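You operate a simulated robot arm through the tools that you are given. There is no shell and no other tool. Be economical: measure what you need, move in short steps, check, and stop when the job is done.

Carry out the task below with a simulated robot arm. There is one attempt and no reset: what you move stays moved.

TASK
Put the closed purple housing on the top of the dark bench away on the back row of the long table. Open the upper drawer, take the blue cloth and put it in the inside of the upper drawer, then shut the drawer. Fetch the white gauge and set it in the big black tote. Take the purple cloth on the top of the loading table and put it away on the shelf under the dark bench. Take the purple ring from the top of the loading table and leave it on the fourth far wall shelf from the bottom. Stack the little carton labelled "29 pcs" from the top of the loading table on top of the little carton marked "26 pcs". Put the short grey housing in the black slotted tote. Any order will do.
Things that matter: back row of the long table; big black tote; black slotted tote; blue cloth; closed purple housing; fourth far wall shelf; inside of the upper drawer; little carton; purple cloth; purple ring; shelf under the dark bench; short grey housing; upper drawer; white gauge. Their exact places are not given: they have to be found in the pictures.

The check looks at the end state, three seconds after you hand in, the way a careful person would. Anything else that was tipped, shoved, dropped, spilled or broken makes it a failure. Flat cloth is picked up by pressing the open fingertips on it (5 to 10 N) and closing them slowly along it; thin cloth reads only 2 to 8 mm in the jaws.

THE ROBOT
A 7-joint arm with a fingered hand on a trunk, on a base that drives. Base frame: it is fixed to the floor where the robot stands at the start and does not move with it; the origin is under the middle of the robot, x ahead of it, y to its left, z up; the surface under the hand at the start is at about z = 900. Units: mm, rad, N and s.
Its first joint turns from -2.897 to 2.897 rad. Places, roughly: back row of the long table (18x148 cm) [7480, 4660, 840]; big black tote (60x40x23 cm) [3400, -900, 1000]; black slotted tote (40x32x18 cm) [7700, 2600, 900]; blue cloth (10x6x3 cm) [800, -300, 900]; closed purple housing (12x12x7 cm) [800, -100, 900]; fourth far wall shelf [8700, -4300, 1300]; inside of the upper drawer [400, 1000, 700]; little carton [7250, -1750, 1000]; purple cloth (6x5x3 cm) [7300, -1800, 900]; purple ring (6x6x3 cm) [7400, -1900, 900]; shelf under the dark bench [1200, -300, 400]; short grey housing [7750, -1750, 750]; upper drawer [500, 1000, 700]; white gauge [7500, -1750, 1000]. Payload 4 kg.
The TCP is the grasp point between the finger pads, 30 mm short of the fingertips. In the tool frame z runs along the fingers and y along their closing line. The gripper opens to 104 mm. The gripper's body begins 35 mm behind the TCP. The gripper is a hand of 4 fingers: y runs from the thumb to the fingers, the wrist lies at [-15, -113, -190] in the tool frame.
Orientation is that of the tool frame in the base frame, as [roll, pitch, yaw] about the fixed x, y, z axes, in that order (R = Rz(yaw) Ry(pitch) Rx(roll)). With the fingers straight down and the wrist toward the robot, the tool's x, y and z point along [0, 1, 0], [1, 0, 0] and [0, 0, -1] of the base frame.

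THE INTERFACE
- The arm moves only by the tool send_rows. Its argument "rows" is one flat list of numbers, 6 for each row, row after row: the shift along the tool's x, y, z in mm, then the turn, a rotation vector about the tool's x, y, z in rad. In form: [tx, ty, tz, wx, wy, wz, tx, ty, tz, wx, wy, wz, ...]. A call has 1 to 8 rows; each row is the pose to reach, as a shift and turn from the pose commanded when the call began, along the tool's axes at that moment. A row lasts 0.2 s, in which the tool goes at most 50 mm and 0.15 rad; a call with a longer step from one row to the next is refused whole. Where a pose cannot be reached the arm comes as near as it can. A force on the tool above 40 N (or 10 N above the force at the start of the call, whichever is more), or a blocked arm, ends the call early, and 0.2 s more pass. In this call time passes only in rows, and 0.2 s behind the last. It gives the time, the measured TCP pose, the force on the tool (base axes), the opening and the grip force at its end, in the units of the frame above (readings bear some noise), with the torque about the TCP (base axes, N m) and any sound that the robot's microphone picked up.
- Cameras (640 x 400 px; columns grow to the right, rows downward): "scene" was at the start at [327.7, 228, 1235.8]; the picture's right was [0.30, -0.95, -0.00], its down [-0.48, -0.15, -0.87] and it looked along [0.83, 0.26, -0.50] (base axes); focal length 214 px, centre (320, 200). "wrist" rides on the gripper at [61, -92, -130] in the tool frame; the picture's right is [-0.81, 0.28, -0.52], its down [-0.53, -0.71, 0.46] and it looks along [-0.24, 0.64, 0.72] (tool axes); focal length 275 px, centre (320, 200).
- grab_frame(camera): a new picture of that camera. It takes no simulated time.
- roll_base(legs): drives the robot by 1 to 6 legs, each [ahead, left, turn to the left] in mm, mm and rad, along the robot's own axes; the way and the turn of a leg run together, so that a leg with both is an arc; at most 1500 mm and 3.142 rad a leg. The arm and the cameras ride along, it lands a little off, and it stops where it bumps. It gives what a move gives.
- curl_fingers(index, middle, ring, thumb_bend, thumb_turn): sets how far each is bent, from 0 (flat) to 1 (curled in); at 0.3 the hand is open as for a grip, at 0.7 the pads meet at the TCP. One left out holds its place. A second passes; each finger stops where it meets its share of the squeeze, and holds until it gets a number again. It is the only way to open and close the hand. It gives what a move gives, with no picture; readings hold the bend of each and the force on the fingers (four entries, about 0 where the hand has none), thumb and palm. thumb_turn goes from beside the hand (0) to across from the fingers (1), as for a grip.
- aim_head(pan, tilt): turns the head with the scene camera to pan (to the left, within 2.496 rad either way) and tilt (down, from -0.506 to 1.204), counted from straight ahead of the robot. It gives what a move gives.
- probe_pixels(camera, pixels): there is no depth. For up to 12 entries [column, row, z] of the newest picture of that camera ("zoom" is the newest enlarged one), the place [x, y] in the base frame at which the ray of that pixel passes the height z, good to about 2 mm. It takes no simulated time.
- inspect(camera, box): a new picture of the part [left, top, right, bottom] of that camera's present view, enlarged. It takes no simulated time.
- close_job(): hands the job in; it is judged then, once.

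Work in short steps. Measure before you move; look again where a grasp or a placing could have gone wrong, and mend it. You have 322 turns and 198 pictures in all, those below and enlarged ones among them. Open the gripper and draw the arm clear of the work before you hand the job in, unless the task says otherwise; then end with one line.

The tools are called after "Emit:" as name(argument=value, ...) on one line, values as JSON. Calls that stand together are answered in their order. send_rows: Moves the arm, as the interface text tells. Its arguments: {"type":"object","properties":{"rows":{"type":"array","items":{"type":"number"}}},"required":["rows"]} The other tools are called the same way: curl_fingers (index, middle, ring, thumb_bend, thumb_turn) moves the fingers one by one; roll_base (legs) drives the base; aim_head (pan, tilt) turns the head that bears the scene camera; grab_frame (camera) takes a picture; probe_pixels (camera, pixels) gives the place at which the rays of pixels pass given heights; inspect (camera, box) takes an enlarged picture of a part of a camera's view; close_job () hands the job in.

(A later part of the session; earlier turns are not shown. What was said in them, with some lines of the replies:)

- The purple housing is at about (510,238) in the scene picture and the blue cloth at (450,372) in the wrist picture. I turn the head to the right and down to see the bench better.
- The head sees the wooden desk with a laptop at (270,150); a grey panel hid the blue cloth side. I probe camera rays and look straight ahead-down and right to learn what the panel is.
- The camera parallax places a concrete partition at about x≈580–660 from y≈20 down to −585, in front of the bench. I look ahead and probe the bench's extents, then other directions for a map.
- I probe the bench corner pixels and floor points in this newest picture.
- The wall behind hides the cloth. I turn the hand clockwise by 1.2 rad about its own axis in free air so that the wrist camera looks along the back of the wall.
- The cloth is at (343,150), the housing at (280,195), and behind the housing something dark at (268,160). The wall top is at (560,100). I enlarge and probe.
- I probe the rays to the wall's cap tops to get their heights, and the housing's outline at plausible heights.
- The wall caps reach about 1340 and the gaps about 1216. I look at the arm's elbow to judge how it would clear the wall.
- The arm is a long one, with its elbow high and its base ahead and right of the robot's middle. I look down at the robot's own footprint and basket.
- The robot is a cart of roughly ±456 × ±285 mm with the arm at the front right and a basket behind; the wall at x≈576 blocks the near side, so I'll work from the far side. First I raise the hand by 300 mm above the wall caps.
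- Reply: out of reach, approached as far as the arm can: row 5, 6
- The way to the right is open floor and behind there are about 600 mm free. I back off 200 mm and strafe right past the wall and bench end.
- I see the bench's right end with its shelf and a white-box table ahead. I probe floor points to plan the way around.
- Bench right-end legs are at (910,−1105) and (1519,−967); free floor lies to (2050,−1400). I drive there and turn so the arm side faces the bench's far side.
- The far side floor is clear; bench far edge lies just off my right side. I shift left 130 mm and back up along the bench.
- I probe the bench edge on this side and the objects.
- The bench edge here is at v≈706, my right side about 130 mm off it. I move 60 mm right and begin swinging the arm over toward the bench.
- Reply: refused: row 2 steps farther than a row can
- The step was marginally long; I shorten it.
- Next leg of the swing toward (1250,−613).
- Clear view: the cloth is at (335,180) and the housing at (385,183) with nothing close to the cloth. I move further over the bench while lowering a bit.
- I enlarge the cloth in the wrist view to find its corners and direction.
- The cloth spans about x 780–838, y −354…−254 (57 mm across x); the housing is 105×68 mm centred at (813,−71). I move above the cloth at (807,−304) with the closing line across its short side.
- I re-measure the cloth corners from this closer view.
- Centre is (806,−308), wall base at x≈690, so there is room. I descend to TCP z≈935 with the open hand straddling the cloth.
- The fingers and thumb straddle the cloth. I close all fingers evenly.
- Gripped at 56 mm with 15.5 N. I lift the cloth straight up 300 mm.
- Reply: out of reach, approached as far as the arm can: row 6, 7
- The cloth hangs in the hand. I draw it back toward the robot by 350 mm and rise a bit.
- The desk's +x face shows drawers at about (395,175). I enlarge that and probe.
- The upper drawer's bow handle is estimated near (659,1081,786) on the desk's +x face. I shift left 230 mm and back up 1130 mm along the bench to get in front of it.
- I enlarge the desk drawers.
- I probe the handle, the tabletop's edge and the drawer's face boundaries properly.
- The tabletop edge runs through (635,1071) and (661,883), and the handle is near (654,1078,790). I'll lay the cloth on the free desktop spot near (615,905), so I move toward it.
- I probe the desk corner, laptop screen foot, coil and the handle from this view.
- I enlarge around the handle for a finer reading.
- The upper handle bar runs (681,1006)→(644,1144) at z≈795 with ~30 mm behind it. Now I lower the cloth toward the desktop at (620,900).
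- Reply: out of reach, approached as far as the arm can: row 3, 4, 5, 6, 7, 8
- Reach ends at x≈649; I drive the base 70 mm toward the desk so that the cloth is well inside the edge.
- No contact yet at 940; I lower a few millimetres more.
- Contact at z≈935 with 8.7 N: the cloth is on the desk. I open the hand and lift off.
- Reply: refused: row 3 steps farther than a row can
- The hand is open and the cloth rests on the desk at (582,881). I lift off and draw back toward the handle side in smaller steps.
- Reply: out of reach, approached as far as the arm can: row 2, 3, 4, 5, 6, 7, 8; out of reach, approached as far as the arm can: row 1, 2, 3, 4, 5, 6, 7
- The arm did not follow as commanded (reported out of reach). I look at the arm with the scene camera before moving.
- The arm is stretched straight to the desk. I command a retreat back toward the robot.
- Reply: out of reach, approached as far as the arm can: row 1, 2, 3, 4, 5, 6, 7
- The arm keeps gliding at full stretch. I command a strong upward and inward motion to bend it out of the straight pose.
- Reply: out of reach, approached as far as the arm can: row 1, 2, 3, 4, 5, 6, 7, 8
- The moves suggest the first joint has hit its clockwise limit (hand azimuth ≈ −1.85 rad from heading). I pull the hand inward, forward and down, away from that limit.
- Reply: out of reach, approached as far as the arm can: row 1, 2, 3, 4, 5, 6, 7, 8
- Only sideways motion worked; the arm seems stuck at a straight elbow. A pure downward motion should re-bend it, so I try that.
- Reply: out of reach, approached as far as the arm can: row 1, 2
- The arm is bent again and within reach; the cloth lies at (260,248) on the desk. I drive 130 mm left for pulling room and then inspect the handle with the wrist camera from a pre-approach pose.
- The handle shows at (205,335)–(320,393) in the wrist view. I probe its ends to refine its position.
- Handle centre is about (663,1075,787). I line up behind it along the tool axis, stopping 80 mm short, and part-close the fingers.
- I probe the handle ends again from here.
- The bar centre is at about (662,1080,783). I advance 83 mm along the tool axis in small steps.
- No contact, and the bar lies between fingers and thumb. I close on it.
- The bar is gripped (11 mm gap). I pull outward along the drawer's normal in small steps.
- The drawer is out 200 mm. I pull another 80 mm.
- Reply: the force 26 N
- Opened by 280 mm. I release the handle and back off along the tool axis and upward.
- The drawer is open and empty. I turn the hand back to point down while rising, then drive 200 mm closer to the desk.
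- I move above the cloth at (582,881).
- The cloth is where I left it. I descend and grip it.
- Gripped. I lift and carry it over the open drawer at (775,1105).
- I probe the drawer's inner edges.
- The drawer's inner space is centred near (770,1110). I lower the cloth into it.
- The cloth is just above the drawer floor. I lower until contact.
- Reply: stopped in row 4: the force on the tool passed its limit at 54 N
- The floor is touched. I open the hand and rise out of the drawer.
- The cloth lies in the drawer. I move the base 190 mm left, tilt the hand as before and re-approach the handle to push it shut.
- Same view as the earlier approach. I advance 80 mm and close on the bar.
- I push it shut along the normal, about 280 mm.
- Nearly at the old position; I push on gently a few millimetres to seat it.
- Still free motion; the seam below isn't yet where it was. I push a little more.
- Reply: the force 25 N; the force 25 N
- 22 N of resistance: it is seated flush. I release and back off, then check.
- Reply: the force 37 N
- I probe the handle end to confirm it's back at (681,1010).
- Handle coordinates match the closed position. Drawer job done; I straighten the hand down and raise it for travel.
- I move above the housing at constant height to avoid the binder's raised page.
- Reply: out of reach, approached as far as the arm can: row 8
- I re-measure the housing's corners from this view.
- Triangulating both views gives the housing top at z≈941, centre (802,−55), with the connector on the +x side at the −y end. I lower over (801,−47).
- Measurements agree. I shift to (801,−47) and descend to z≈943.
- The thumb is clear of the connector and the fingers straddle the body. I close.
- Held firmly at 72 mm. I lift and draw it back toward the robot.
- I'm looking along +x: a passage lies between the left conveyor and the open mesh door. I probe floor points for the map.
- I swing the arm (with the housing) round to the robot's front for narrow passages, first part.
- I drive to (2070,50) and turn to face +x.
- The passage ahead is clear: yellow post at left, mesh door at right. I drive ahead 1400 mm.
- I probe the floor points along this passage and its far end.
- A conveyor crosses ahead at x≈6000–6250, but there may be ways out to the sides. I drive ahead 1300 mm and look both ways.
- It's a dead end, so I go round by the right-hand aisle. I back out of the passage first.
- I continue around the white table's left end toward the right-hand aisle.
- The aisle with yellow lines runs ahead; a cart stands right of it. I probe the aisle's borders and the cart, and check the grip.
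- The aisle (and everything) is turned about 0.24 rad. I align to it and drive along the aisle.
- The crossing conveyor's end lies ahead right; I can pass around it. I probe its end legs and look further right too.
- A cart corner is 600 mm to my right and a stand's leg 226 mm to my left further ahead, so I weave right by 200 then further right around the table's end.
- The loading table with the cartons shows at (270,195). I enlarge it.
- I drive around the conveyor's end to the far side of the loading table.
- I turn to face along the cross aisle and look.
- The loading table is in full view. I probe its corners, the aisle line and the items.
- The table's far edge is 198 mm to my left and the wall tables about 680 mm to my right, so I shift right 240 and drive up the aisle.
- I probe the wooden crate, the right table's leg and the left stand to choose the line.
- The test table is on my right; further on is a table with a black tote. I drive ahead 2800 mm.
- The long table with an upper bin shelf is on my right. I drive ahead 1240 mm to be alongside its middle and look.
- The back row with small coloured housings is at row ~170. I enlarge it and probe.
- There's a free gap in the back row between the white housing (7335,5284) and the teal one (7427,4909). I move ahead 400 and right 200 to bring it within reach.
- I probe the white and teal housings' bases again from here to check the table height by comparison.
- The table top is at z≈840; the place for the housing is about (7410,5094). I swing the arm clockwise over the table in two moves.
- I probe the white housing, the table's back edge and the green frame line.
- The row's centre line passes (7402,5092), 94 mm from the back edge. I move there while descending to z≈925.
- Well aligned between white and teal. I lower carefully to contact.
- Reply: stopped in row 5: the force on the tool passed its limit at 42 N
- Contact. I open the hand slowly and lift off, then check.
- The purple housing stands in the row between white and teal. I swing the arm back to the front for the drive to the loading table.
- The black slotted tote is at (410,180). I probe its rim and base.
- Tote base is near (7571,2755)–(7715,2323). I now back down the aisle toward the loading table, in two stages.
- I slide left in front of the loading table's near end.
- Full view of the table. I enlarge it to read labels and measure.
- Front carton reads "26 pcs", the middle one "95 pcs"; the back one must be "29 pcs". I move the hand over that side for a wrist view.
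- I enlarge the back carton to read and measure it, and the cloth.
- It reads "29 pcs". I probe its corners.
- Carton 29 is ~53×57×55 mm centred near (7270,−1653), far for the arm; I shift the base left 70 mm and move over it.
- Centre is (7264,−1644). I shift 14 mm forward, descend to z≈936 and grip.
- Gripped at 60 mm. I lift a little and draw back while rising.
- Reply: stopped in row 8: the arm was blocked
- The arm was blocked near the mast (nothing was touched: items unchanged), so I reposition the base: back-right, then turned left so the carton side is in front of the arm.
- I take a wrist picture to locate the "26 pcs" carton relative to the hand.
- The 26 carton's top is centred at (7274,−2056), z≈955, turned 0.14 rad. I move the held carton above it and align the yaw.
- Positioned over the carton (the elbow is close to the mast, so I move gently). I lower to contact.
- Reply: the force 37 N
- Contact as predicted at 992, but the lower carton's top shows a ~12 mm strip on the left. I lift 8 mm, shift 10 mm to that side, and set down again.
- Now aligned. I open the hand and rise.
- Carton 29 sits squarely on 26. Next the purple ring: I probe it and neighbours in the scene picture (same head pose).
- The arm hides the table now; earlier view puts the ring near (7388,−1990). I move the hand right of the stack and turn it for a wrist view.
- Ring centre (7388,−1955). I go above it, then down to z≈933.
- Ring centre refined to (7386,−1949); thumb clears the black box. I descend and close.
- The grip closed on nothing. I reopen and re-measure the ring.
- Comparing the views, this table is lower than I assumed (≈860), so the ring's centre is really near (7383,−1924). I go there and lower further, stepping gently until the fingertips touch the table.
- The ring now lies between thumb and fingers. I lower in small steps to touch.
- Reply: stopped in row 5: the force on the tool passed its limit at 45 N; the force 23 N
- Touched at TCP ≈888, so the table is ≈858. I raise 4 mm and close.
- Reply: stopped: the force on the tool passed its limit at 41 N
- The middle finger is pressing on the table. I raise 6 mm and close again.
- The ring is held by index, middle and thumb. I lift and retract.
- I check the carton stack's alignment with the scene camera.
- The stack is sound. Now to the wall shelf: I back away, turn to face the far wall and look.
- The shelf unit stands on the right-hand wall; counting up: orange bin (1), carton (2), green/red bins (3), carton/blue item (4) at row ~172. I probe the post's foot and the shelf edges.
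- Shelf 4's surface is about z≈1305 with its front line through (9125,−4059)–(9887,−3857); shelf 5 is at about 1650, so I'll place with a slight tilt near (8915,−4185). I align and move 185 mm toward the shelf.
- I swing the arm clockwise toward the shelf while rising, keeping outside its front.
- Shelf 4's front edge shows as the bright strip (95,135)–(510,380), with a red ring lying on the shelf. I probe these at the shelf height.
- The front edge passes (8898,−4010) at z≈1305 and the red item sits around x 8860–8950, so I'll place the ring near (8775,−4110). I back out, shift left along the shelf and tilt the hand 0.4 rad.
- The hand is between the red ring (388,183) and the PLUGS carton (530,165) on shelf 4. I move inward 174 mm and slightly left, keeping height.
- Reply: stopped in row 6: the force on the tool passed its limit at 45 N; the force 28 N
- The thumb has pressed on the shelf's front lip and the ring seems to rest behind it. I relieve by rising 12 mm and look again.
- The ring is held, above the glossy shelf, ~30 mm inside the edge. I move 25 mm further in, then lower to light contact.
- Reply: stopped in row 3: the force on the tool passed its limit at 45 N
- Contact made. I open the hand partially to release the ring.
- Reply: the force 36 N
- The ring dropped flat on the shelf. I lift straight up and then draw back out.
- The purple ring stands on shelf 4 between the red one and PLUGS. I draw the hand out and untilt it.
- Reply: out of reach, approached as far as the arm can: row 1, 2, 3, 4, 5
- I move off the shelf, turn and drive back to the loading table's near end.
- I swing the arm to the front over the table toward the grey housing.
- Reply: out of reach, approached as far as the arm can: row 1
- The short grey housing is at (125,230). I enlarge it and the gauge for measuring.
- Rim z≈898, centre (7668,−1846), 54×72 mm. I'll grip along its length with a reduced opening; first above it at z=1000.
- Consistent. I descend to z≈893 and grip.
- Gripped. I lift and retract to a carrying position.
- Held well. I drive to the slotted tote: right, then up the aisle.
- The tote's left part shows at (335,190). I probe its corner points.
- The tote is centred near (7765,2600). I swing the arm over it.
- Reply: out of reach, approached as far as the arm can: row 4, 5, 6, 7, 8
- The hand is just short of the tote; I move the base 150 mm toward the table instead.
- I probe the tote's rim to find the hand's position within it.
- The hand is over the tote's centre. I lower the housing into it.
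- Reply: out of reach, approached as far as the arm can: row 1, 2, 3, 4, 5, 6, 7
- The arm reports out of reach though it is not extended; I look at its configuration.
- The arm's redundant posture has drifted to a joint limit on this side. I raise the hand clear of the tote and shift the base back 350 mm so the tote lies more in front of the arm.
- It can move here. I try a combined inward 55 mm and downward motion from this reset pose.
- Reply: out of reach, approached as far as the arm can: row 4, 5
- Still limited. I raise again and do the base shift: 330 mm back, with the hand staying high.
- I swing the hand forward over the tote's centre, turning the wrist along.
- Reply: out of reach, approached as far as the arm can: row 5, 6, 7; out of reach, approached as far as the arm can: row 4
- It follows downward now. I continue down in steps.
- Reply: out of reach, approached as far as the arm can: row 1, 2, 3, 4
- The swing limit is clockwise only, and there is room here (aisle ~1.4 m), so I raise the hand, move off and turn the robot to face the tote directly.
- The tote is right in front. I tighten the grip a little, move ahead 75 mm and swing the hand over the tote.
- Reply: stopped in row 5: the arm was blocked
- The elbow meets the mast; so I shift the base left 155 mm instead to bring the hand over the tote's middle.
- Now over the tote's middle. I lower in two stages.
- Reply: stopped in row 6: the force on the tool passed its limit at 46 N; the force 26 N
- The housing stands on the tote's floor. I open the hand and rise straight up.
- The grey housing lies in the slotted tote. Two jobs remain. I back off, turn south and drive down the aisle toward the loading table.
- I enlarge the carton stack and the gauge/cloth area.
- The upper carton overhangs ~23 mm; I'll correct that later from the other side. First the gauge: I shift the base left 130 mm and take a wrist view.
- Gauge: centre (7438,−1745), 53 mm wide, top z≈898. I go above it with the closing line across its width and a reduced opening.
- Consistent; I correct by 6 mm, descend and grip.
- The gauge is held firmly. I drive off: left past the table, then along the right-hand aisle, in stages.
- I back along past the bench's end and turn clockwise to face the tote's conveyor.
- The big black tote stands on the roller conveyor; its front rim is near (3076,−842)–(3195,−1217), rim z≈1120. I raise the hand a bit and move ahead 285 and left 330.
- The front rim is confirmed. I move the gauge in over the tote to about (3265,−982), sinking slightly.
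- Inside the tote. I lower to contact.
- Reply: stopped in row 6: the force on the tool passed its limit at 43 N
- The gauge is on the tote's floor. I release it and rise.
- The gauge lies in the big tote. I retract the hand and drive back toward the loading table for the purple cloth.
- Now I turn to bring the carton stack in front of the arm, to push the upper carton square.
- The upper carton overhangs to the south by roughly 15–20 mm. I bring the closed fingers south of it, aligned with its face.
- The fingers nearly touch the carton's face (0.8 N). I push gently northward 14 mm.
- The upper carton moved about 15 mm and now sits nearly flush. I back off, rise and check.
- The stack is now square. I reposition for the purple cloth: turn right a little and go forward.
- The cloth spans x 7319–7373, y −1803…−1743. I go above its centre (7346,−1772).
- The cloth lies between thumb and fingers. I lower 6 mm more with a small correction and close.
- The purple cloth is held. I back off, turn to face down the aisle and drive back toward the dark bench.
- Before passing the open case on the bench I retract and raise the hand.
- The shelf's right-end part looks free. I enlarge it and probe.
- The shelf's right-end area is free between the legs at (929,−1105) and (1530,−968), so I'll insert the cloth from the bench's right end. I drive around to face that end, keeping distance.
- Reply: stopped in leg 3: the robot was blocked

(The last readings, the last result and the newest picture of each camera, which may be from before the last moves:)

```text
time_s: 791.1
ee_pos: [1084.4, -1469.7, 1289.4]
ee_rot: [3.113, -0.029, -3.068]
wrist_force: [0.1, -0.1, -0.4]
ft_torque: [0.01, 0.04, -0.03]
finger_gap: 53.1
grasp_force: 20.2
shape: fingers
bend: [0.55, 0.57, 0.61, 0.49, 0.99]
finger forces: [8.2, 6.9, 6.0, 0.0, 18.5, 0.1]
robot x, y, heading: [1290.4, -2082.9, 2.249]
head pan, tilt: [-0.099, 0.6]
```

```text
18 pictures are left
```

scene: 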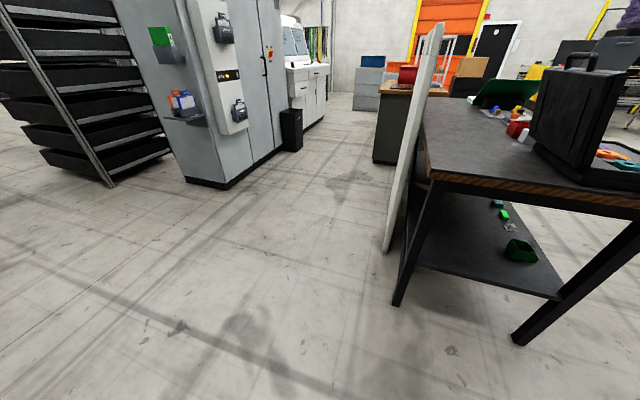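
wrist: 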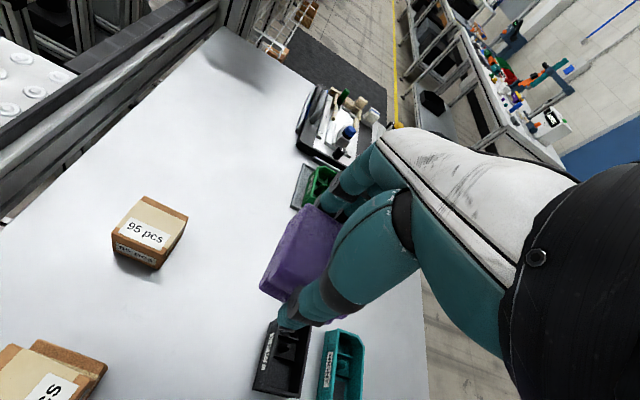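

The turn bumped the neighbouring white table's corner lightly and stopped. I move left 160, finish the turn and shift into line.

Emit:
roll_base(legs=[[0, 170, 0], [0, 0, -0.44], [40, -100, 0]])

Emit:
aim_head(pan=-0.3, tilt=0.6)

Emit:
grab_frame(camera="scene")

```text
time_s: 794.6
ee_pos: [1326.9, -1485.3, 1289.5]
ee_rot: [3.114, -0.03, 2.768]
wrist_force: [0.5, -0.2, 0.2]
ft_torque: [-0.04, 0.03, 0.0]
finger_gap: 53.2
grasp_force: 19.6
shape: fingers
bend: [0.55, 0.57, 0.61, 0.49, 1.0]
finger forces: [8.1, 6.8, 6.1, 0.0, 18.3, 0.0]
robot x, y, heading: [1243.7, -2128.5, 1.795]
head pan, tilt: [-0.099, 0.6]
```

```text
time_s: 795.4
ee_pos: [1326.9, -1485.4, 1290.4]
ee_rot: [3.113, -0.03, 2.767]
wrist_force: [0.3, 0.0, 0.0]
ft_torque: [0.02, 0.0, 0.01]
finger_gap: 52.8
grasp_force: 19.2
shape: fingers
bend: [0.55, 0.57, 0.61, 0.49, 1.0]
finger forces: [8.2, 6.7, 6.0, 0.0, 18.4, 0.0]
robot x, y, heading: [1247.7, -2126.9, 1.802]
head pan, tilt: [-0.3, 0.6]
```

```text
17 pictures are left
```

scene: 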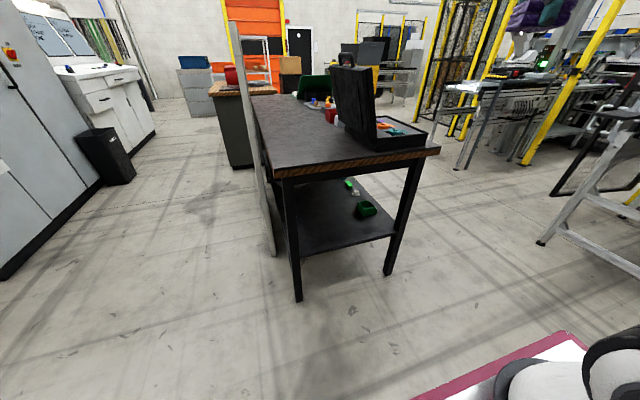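

Clear view of the bench's right end; the green bin is at (367,208) and the left-centre of the shelf is free. I probe.

Emit:
probe_pixels(camera="scene", pixels=[[297, 300, 0], [388, 275, 0], [300, 257, 400], [395, 236, 400], [300, 257, 350], [395, 236, 350], [270, 178, 900], [440, 150, 900], [325, 230, 400], [325, 230, 350], [367, 217, 350], [367, 217, 400]])

Emit:
inspect(camera="scene", box=[240, 130, 460, 310])

```text
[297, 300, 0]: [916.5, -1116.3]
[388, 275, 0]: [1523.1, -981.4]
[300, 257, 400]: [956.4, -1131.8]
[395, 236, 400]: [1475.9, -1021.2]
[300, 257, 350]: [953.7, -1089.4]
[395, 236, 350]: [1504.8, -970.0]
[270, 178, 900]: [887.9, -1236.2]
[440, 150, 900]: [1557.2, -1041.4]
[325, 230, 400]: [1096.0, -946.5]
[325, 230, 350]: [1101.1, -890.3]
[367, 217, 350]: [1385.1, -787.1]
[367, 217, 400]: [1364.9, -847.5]
```

```text
2.22 times, centred on (350, 220) of scene
```

zoom: 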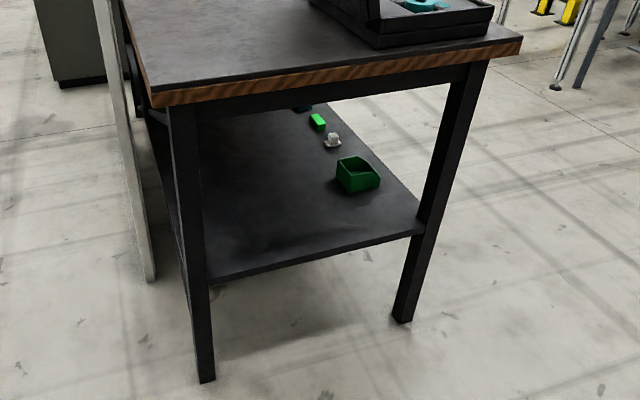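

Shelf height is about 370 there; I'll set the cloth near (1142,−943). First I align the hand and bring it down in front, clear of the bench.

Emit:
send_rows(rows=[17, 13, 34, 0, 0, -0.09, 33, 27, 69, 0, 0, -0.17, 50, 40, 103, 0, 0, -0.26, 67, 54, 137, 0, 0, -0.34, 84, 67, 171, 0, 0, -0.43, 100, 81, 206, 0, 0, -0.51, 117, 94, 240, 0, 0, -0.6])

Emit:
send_rows(rows=[0, 0, 30, -0.12, 0, 0, 0, 0, 62, -0.25, 0, 0, 0, 0, 94, -0.37, 0, 0, 0, 0, 125, -0.5, 0, 0, 0, 0, 156, -0.62, 0, 0, 0, 0, 188, -0.75, 0, 0, 0, 0, 220, -0.87, 0, 0, 0, 0, 250, -1.0, 0, 0])

```text
time_s: 797.0
ee_pos: [1247.6, -1347.2, 1056.7]
ee_rot: [3.102, -0.007, -2.914]
wrist_force: [0.1, -1.1, -1.0]
ft_torque: [0.03, -0.01, -0.03]
finger_gap: 53.1
grasp_force: 18.2
shape: fingers
bend: [0.55, 0.57, 0.62, 0.49, 1.0]
finger forces: [8.2, 7.1, 4.1, 0.0, 17.8, 0.0]
robot x, y, heading: [1248.0, -2128.9, 1.798]
head pan, tilt: [-0.3, 0.6]
```

```text
time_s: 798.8
ee_pos: [1269.8, -1305.3, 823.8]
ee_rot: [2.111, -0.019, -2.895]
wrist_force: [0.1, 0.6, -0.7]
ft_torque: [0.02, 0.0, -0.01]
finger_gap: 52.9
grasp_force: 17.3
shape: fingers
bend: [0.55, 0.57, 0.63, 0.49, 1.0]
finger forces: [8.0, 6.8, 3.1, 0.0, 17.1, 0.0]
out of reach, approached as far as the arm can: row 1, 7, 8
robot x, y, heading: [1245.2, -2129.8, 1.798]
head pan, tilt: [-0.3, 0.6]
```

Emit:
send_rows(rows=[0, -40, 24, 0, 0, 0, 0, -80, 48, 0, 0, 0, 0, -120, 72, 0, 0, 0, 0, -160, 96, 0, 0, 0, 0, -200, 120, 0, 0, 0, 0, -240, 145, 0, 0, 0, 0, -280, 169, 0, 0, 0, 0, -318, 192, 0, 0, 0])

Emit:
grab_frame(camera="wrist")

```text
time_s: 800.6
ee_pos: [1301.9, -1287.6, 445.2]
ee_rot: [2.102, -0.045, -2.88]
wrist_force: [-0.4, -0.4, -0.8]
ft_torque: [-0.01, 0.0, -0.03]
finger_gap: 52.9
grasp_force: 17.8
shape: fingers
bend: [0.55, 0.58, 0.63, 0.49, 1.0]
finger forces: [7.9, 6.6, 3.1, 0.0, 17.1, 0.0]
out of reach, approached as far as the arm can: row 1, 2, 3, 4, 5, 6, 7, 8
robot x, y, heading: [1246.8, -2131.1, 1.798]
head pan, tilt: [-0.3, 0.6]
```

```text
15 pictures are left
```

wrist: 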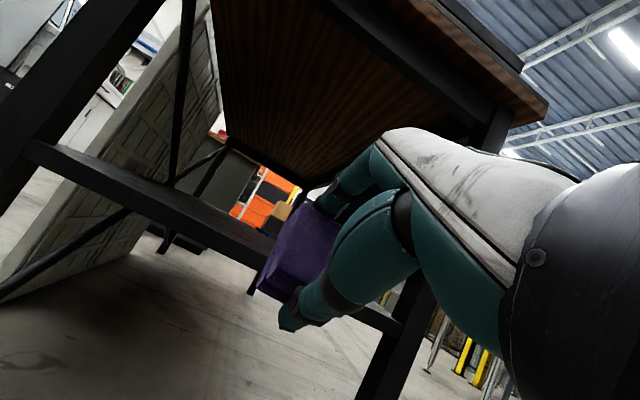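

I probe the shelf's edge band in this view to pin its height.

Emit:
probe_pixels(camera="wrist", pixels=[[150, 185, 370], [150, 215, 370], [150, 215, 340], [240, 222, 370], [240, 255, 370], [240, 255, 340], [400, 330, 370], [240, 255, 390], [150, 185, 390], [150, 185, 410]])

Emit:
inspect(camera="wrist", box=[100, 130, 320, 320])

```text
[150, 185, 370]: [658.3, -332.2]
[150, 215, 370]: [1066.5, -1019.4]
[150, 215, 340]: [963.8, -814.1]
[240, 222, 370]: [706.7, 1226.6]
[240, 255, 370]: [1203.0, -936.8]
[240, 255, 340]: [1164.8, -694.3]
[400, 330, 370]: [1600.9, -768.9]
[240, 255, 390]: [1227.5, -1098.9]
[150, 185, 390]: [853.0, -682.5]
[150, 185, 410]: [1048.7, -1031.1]
```

```text
2.11 times, centred on (210, 225) of wrist
```

zoom: 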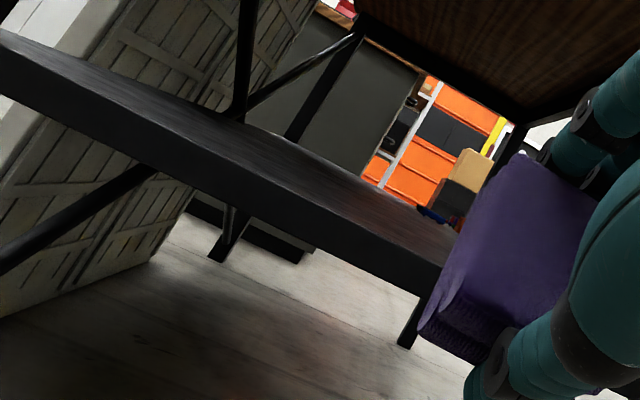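

The shelf's top is at about z≈400. I raise the hand 33 mm and drive the base forward 310 mm (and 50 left) to insert the cloth 60 mm past the shelf's edge.

Emit:
send_rows(rows=[0, 14, -8, 0, 0, 0, 0, 28, -17, 0, 0, 0])

Emit:
roll_base(legs=[[150, 50, 0], [90, 0, 0]])

Emit:
grab_frame(camera="wrist")

Emit:
grab_frame(camera="scene")

```text
time_s: 801.2
ee_pos: [1306.0, -1288.3, 478.9]
ee_rot: [2.101, -0.046, -2.882]
wrist_force: [0.5, -0.2, 0.3]
ft_torque: [-0.01, -0.01, -0.02]
finger_gap: 52.4
grasp_force: 17.4
shape: fingers
bend: [0.55, 0.58, 0.63, 0.49, 1.0]
finger forces: [8.0, 6.7, 3.2, 0.0, 17.1, 0.1]
robot x, y, heading: [1246.1, -2128.6, 1.797]
head pan, tilt: [-0.3, 0.6]
```

```text
time_s: 803.3
ee_pos: [1197.5, -1064.5, 478.9]
ee_rot: [2.102, -0.045, -2.879]
wrist_force: [1.0, -0.2, 0.1]
ft_torque: [-0.02, 0.02, 0.01]
finger_gap: 52.8
grasp_force: 17.8
shape: fingers
bend: [0.55, 0.58, 0.63, 0.49, 1.0]
finger forces: [8.0, 6.7, 3.1, 0.0, 17.1, 0.0]
robot x, y, heading: [1138.0, -1903.4, 1.801]
head pan, tilt: [-0.3, 0.6]
```

```text
13 pictures are left
```

wrist: 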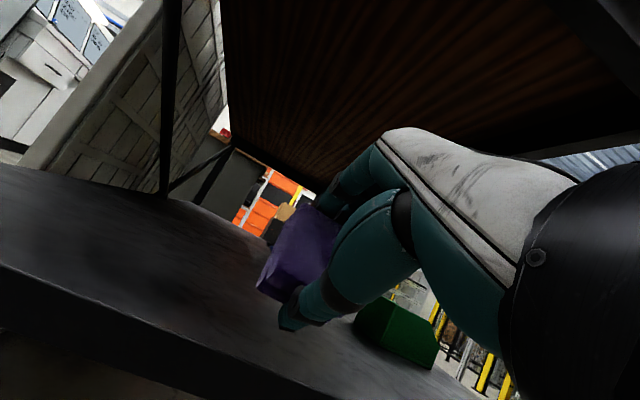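

```text
12 pictures are left
```

scene: 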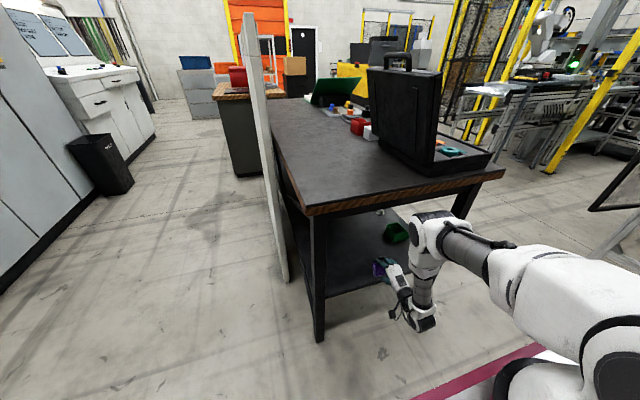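

The cloth is right at the shelf's edge, but a wrist joint is close to the bench top's edge. I tilt the hand further (0.35 rad) to lower that joint, then check.

Emit:
send_rows(rows=[0, 0, 0, -0.12, 0, 0, 0, 0, 0, -0.24, 0, 0, 0, 0, 0, -0.35, 0, 0])

Emit:
inspect(camera="scene", box=[280, 140, 540, 350])

```text
time_s: 804.1
ee_pos: [1200.8, -1022.0, 504.5]
ee_rot: [1.772, -0.044, -2.881]
wrist_force: [-0.2, -0.8, -0.5]
ft_torque: [-0.03, -0.02, 0.0]
finger_gap: 52.6
grasp_force: 17.4
shape: fingers
bend: [0.55, 0.58, 0.63, 0.49, 1.0]
finger forces: [8.0, 6.7, 2.9, 0.1, 17.0, 0.0]
out of reach, approached as far as the arm can: row 2, 3
robot x, y, heading: [1140.0, -1901.9, 1.807]
head pan, tilt: [-0.3, 0.6]
```

```text
1.90 times, centred on (410, 245) of scene
```

zoom: 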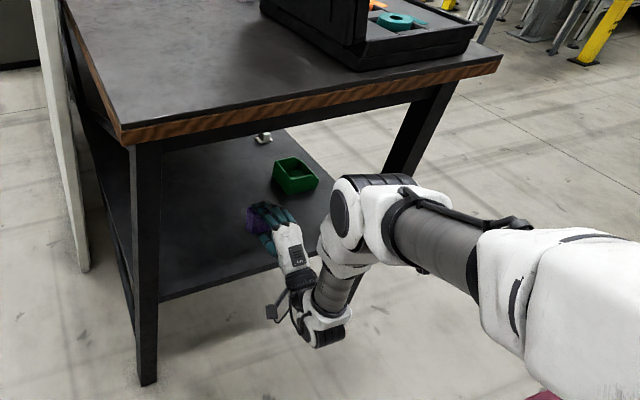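

The hand is now horizontal with the cloth ~35–65 mm inside the shelf's edge, and the joint is outside the bench edge. I creep 20 mm forward and lower toward the shelf.

Emit:
roll_base(legs=[[20, 0, 0]])

Emit:
send_rows(rows=[0, -15, 3, 0, 0, 0, 0, -30, 6, 0, 0, 0, 0, -42, 8, 0, 0, 0])

Emit:
grab_frame(camera="wrist")

```text
time_s: 804.9
ee_pos: [1195.1, -1001.5, 504.5]
ee_rot: [1.774, -0.044, -2.882]
wrist_force: [0.3, 0.0, -0.3]
ft_torque: [-0.02, 0.03, 0.01]
finger_gap: 52.8
grasp_force: 17.5
shape: fingers
bend: [0.55, 0.58, 0.63, 0.49, 1.0]
finger forces: [7.9, 6.7, 2.9, 0.1, 17.1, 0.0]
robot x, y, heading: [1136.3, -1887.0, 1.801]
head pan, tilt: [-0.3, 0.6]
```

```text
time_s: 805.7
ee_pos: [1195.4, -1001.7, 504.7]
ee_rot: [1.777, -0.044, -2.882]
wrist_force: [0.0, 0.1, -0.4]
ft_torque: [-0.02, -0.01, 0.0]
finger_gap: 52.8
grasp_force: 16.8
shape: fingers
bend: [0.55, 0.58, 0.63, 0.49, 1.0]
finger forces: [8.0, 6.8, 2.8, 0.0, 17.0, 0.0]
out of reach, approached as far as the arm can: row 1, 2, 3
robot x, y, heading: [1139.1, -1883.3, 1.805]
head pan, tilt: [-0.3, 0.6]
```

```text
10 pictures are left
```

wrist: 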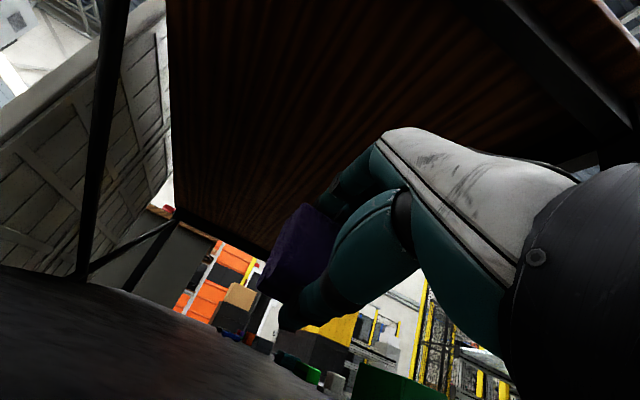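

It can't lower directly. I try lowering with a small retreat, to make it up with the base afterwards.

Emit:
send_rows(rows=[0, -12, -12, 0, 0, 0, 0, -24, -24, 0, 0, 0, 0, -36, -36, 0, 0, 0, 0, -45, -45, 0, 0, 0])

```text
time_s: 806.7
ee_pos: [1195.6, -1002.8, 504.6]
ee_rot: [1.775, -0.044, -2.88]
wrist_force: [0.7, -0.9, -0.8]
ft_torque: [0.02, -0.01, 0.0]
finger_gap: 52.7
grasp_force: 17.4
shape: fingers
bend: [0.55, 0.58, 0.63, 0.49, 1.0]
finger forces: [8.0, 6.7, 2.9, 0.0, 17.0, 0.0]
out of reach, approached as far as the arm can: row 1, 2, 3, 4
robot x, y, heading: [1137.2, -1883.7, 1.801]
head pan, tilt: [-0.3, 0.6]
```

Stuck at a joint limit; I try untilting by 0.15 rad together with lowering.

Emit:
send_rows(rows=[0, -5, 0, 0.05, 0, 0, 0, -12, 0, 0.1, 0, 0, 0, -22, 0, 0.15, 0, 0, 0, -30, 0, 0.18, 0, 0])

```text
time_s: 807.7
ee_pos: [1195.2, -1006.6, 473.4]
ee_rot: [1.955, -0.044, -2.88]
wrist_force: [-0.1, 0.1, -0.5]
ft_torque: [-0.03, 0.02, 0.0]
finger_gap: 52.7
grasp_force: 17.3
shape: fingers
bend: [0.55, 0.58, 0.63, 0.49, 1.0]
finger forces: [8.0, 6.7, 2.9, 0.0, 16.9, 0.0]
robot x, y, heading: [1135.5, -1882.7, 1.806]
head pan, tilt: [-0.3, 0.6]
```

That worked: z=473, 47 mm inside the edge. I lower further until contact.

Emit:
send_rows(rows=[0, -7, 3, 0, 0, 0, 0, -14, 6, 0, 0, 0, 0, -20, 8, 0, 0, 0, 0, -26, 10, 0, 0, 0])

Emit:
grab_frame(camera="wrist")

```text
time_s: 808.7
ee_pos: [1194.0, -1006.3, 466.4]
ee_rot: [1.955, -0.044, -2.88]
wrist_force: [-0.7, 0.0, -0.8]
ft_torque: [-0.02, 0.01, 0.0]
finger_gap: 52.5
grasp_force: 16.8
shape: fingers
bend: [0.55, 0.58, 0.63, 0.49, 1.0]
finger forces: [7.9, 6.7, 2.7, 0.0, 16.8, 0.0]
out of reach, approached as far as the arm can: row 2, 3, 4
robot x, y, heading: [1136.6, -1885.0, 1.805]
head pan, tilt: [-0.3, 0.6]
```

```text
9 pictures are left
```

wrist: 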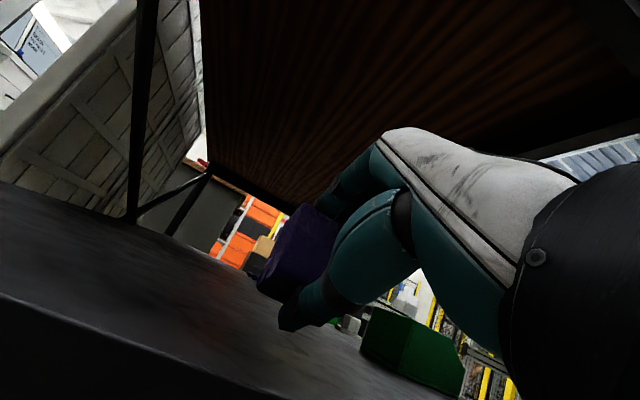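

I untilt 0.1 more and lower again toward contact.

Emit:
send_rows(rows=[0, -6, 2, 0.03, 0, 0, 0, -12, 5, 0.06, 0, 0, 0, -18, 7, 0.09, 0, 0, 0, -24, 10, 0.12, 0, 0, 0, -30, 12, 0.15, 0, 0])

```text
time_s: 809.7
ee_pos: [1194.5, -1004.0, 447.4]
ee_rot: [2.057, -0.042, -2.88]
wrist_force: [1.6, -1.7, 24.6]
ft_torque: [0.16, 0.21, 0.01]
finger_gap: 52.0
grasp_force: 43.6
shape: fingers
bend: [0.47, 0.53, 0.64, 0.55, 1.0]
finger forces: [16.8, 11.2, 4.5, 0.0, 54.0, 0.0]
robot x, y, heading: [1136.9, -1884.9, 1.807]
head pan, tilt: [-0.3, 0.6]
stopped in row 5: the force on the tool passed its limit at 42 N (the readings are from after the stop); the commanded pose is now the measured one
```

The thumb touches the shelf. I raise 10 mm to relieve, then open the hand.

Emit:
send_rows(rows=[0, 10, -5, 0, 0, 0])

Emit:
curl_fingers(index=0.35, middle=0.35, ring=0.35, thumb_bend=0.42)

Emit:
grab_frame(camera="wrist")

```text
time_s: 810.1
ee_pos: [1194.1, -1005.4, 454.3]
ee_rot: [2.069, -0.044, -2.88]
wrist_force: [0.6, -0.7, -0.4]
ft_torque: [0.0, -0.03, 0.03]
finger_gap: 52.6
grasp_force: 20.7
shape: fingers
bend: [0.53, 0.56, 0.67, 0.51, 1.0]
finger forces: [9.8, 8.0, 6.8, 0.0, 16.0, 0.0]
robot x, y, heading: [1135.7, -1884.4, 1.803]
head pan, tilt: [-0.3, 0.6]
```

```text
time_s: 811.1
ee_pos: [1192.9, -1005.4, 456.6]
ee_rot: [2.063, -0.043, -2.882]
wrist_force: [0.7, -0.9, 3.5]
ft_torque: [-0.08, 0.0, -0.01]
finger_gap: 77.4
grasp_force: 1.2
shape: fingers
bend: [0.35, 0.35, 0.35, 0.45, 0.99]
finger forces: [0.1, 0.0, 0.0, 0.1, 3.2, 0.0]
robot x, y, heading: [1135.6, -1883.4, 1.801]
head pan, tilt: [-0.3, 0.6]
```

```text
8 pictures are left
```

wrist: 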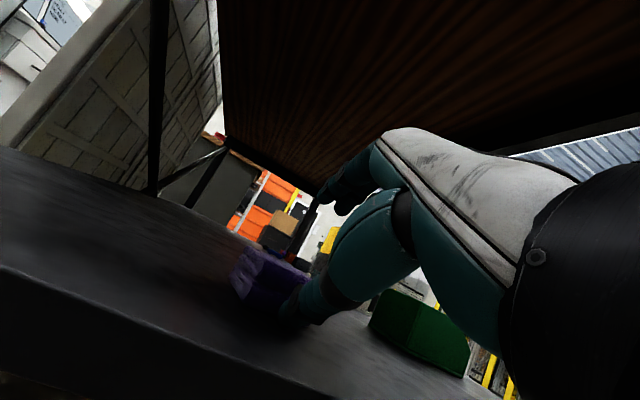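

The cloth lies on the shelf. I rise 4 mm and draw the hand back slowly, then check the cloth.

Emit:
send_rows(rows=[0, 4, -2, 0, 0, 0])

Emit:
roll_base(legs=[[-70, 0, 0]])

Emit:
grab_frame(camera="wrist")

```text
time_s: 811.5
ee_pos: [1194.3, -1005.7, 460.0]
ee_rot: [2.065, -0.043, -2.883]
wrist_force: [0.4, 0.9, -0.1]
ft_torque: [0.03, 0.04, 0.04]
finger_gap: 80.9
grasp_force: 0.2
shape: fingers
bend: [0.35, 0.35, 0.35, 0.42, 0.99]
finger forces: [0.0, 0.0, 0.1, 0.0, 0.0, 0.1]
robot x, y, heading: [1135.3, -1887.5, 1.805]
head pan, tilt: [-0.3, 0.6]
```

```text
time_s: 812.5
ee_pos: [1210.7, -1073.3, 460.4]
ee_rot: [2.064, -0.042, -2.884]
wrist_force: [0.4, -0.7, 0.9]
ft_torque: [-0.02, -0.02, -0.01]
finger_gap: 81.1
grasp_force: 0.1
shape: fingers
bend: [0.35, 0.35, 0.35, 0.42, 0.99]
finger forces: [0.0, 0.0, 0.0, 0.1, 0.0, 0.1]
robot x, y, heading: [1151.8, -1953.1, 1.81]
head pan, tilt: [-0.3, 0.6]
```

```text
7 pictures are left
```

wrist: 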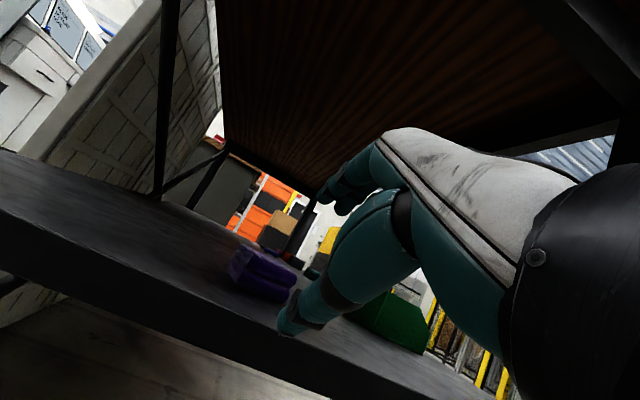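

The cloth stays on the shelf. I back the robot away from the bench and check with the scene camera.

Emit:
roll_base(legs=[[-300, 0, 0]])

Emit:
inspect(camera="scene", box=[240, 130, 460, 310])

```text
time_s: 814.5
ee_pos: [1277.2, -1362.8, 460.6]
ee_rot: [2.064, -0.044, -2.875]
wrist_force: [-0.1, 0.2, 0.1]
ft_torque: [0.0, 0.01, -0.03]
finger_gap: 81.1
grasp_force: 0.2
shape: fingers
bend: [0.35, 0.35, 0.35, 0.42, 0.99]
finger forces: [0.0, 0.0, 0.1, 0.0, 0.0, 0.0]
robot x, y, heading: [1221.4, -2245.2, 1.81]
head pan, tilt: [-0.3, 0.6]
```

```text
2.22 times, centred on (350, 220) of scene
```

zoom: 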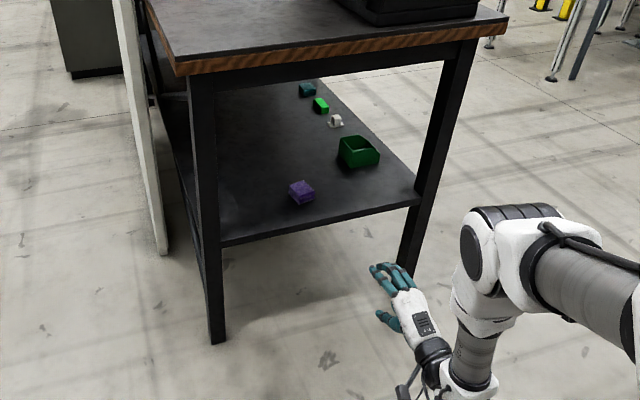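

The purple cloth lies on the shelf. I take one look at the white table the cart brushed, to be sure nothing was shifted.

Emit:
aim_head(pan=-1.8, tilt=0.4)

Emit:
grab_frame(camera="scene")

Emit:
probe_pixels(camera="scene", pixels=[[320, 300, 0], [200, 300, 0]])

```text
time_s: 816.1
ee_pos: [1276.8, -1362.8, 460.2]
ee_rot: [2.063, -0.044, -2.879]
wrist_force: [0.3, 0.2, 0.4]
ft_torque: [0.01, -0.02, -0.03]
finger_gap: 81.3
grasp_force: 0.1
shape: fingers
bend: [0.35, 0.35, 0.35, 0.42, 0.99]
finger forces: [0.0, 0.0, 0.0, 0.0, 0.0, 0.0]
robot x, y, heading: [1222.3, -2242.0, 1.813]
head pan, tilt: [-1.799, 0.4]
```

```text
5 pictures are left
```

scene: 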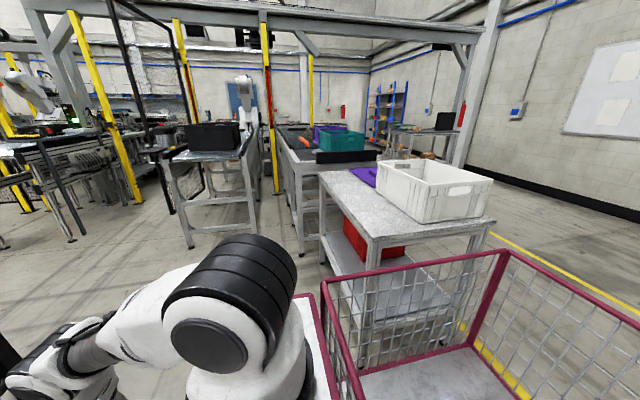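

```text
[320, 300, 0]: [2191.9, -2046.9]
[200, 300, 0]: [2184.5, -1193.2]
```

The white table and its boxes stand as before. All items are placed, the hand is empty and clear; I open it fully and hand in.

Emit:
curl_fingers(index=0.3, middle=0.3, ring=0.3, thumb_bend=0.3)

Emit:
close_job()

```text
time_s: 817.1
ee_pos: [1278.0, -1362.3, 460.9]
ee_rot: [2.062, -0.043, -2.877]
wrist_force: [-0.7, 0.7, -1.2]
ft_torque: [0.03, -0.02, -0.01]
finger_gap: 102.6
grasp_force: 0.0
shape: fingers
bend: [0.3, 0.3, 0.3, 0.3, 0.98]
finger forces: [0.0, 0.1, 0.1, 0.1, 0.1, 0.0]
robot x, y, heading: [1219.1, -2243.0, 1.805]
head pan, tilt: [-1.799, 0.4]
```

```text
The job is handed in.
```

All seven items were placed as asked and the job is handed in; the cart bumped a corner of the white table once while turning, but the table and its boxes looked undisturbed afterwards.
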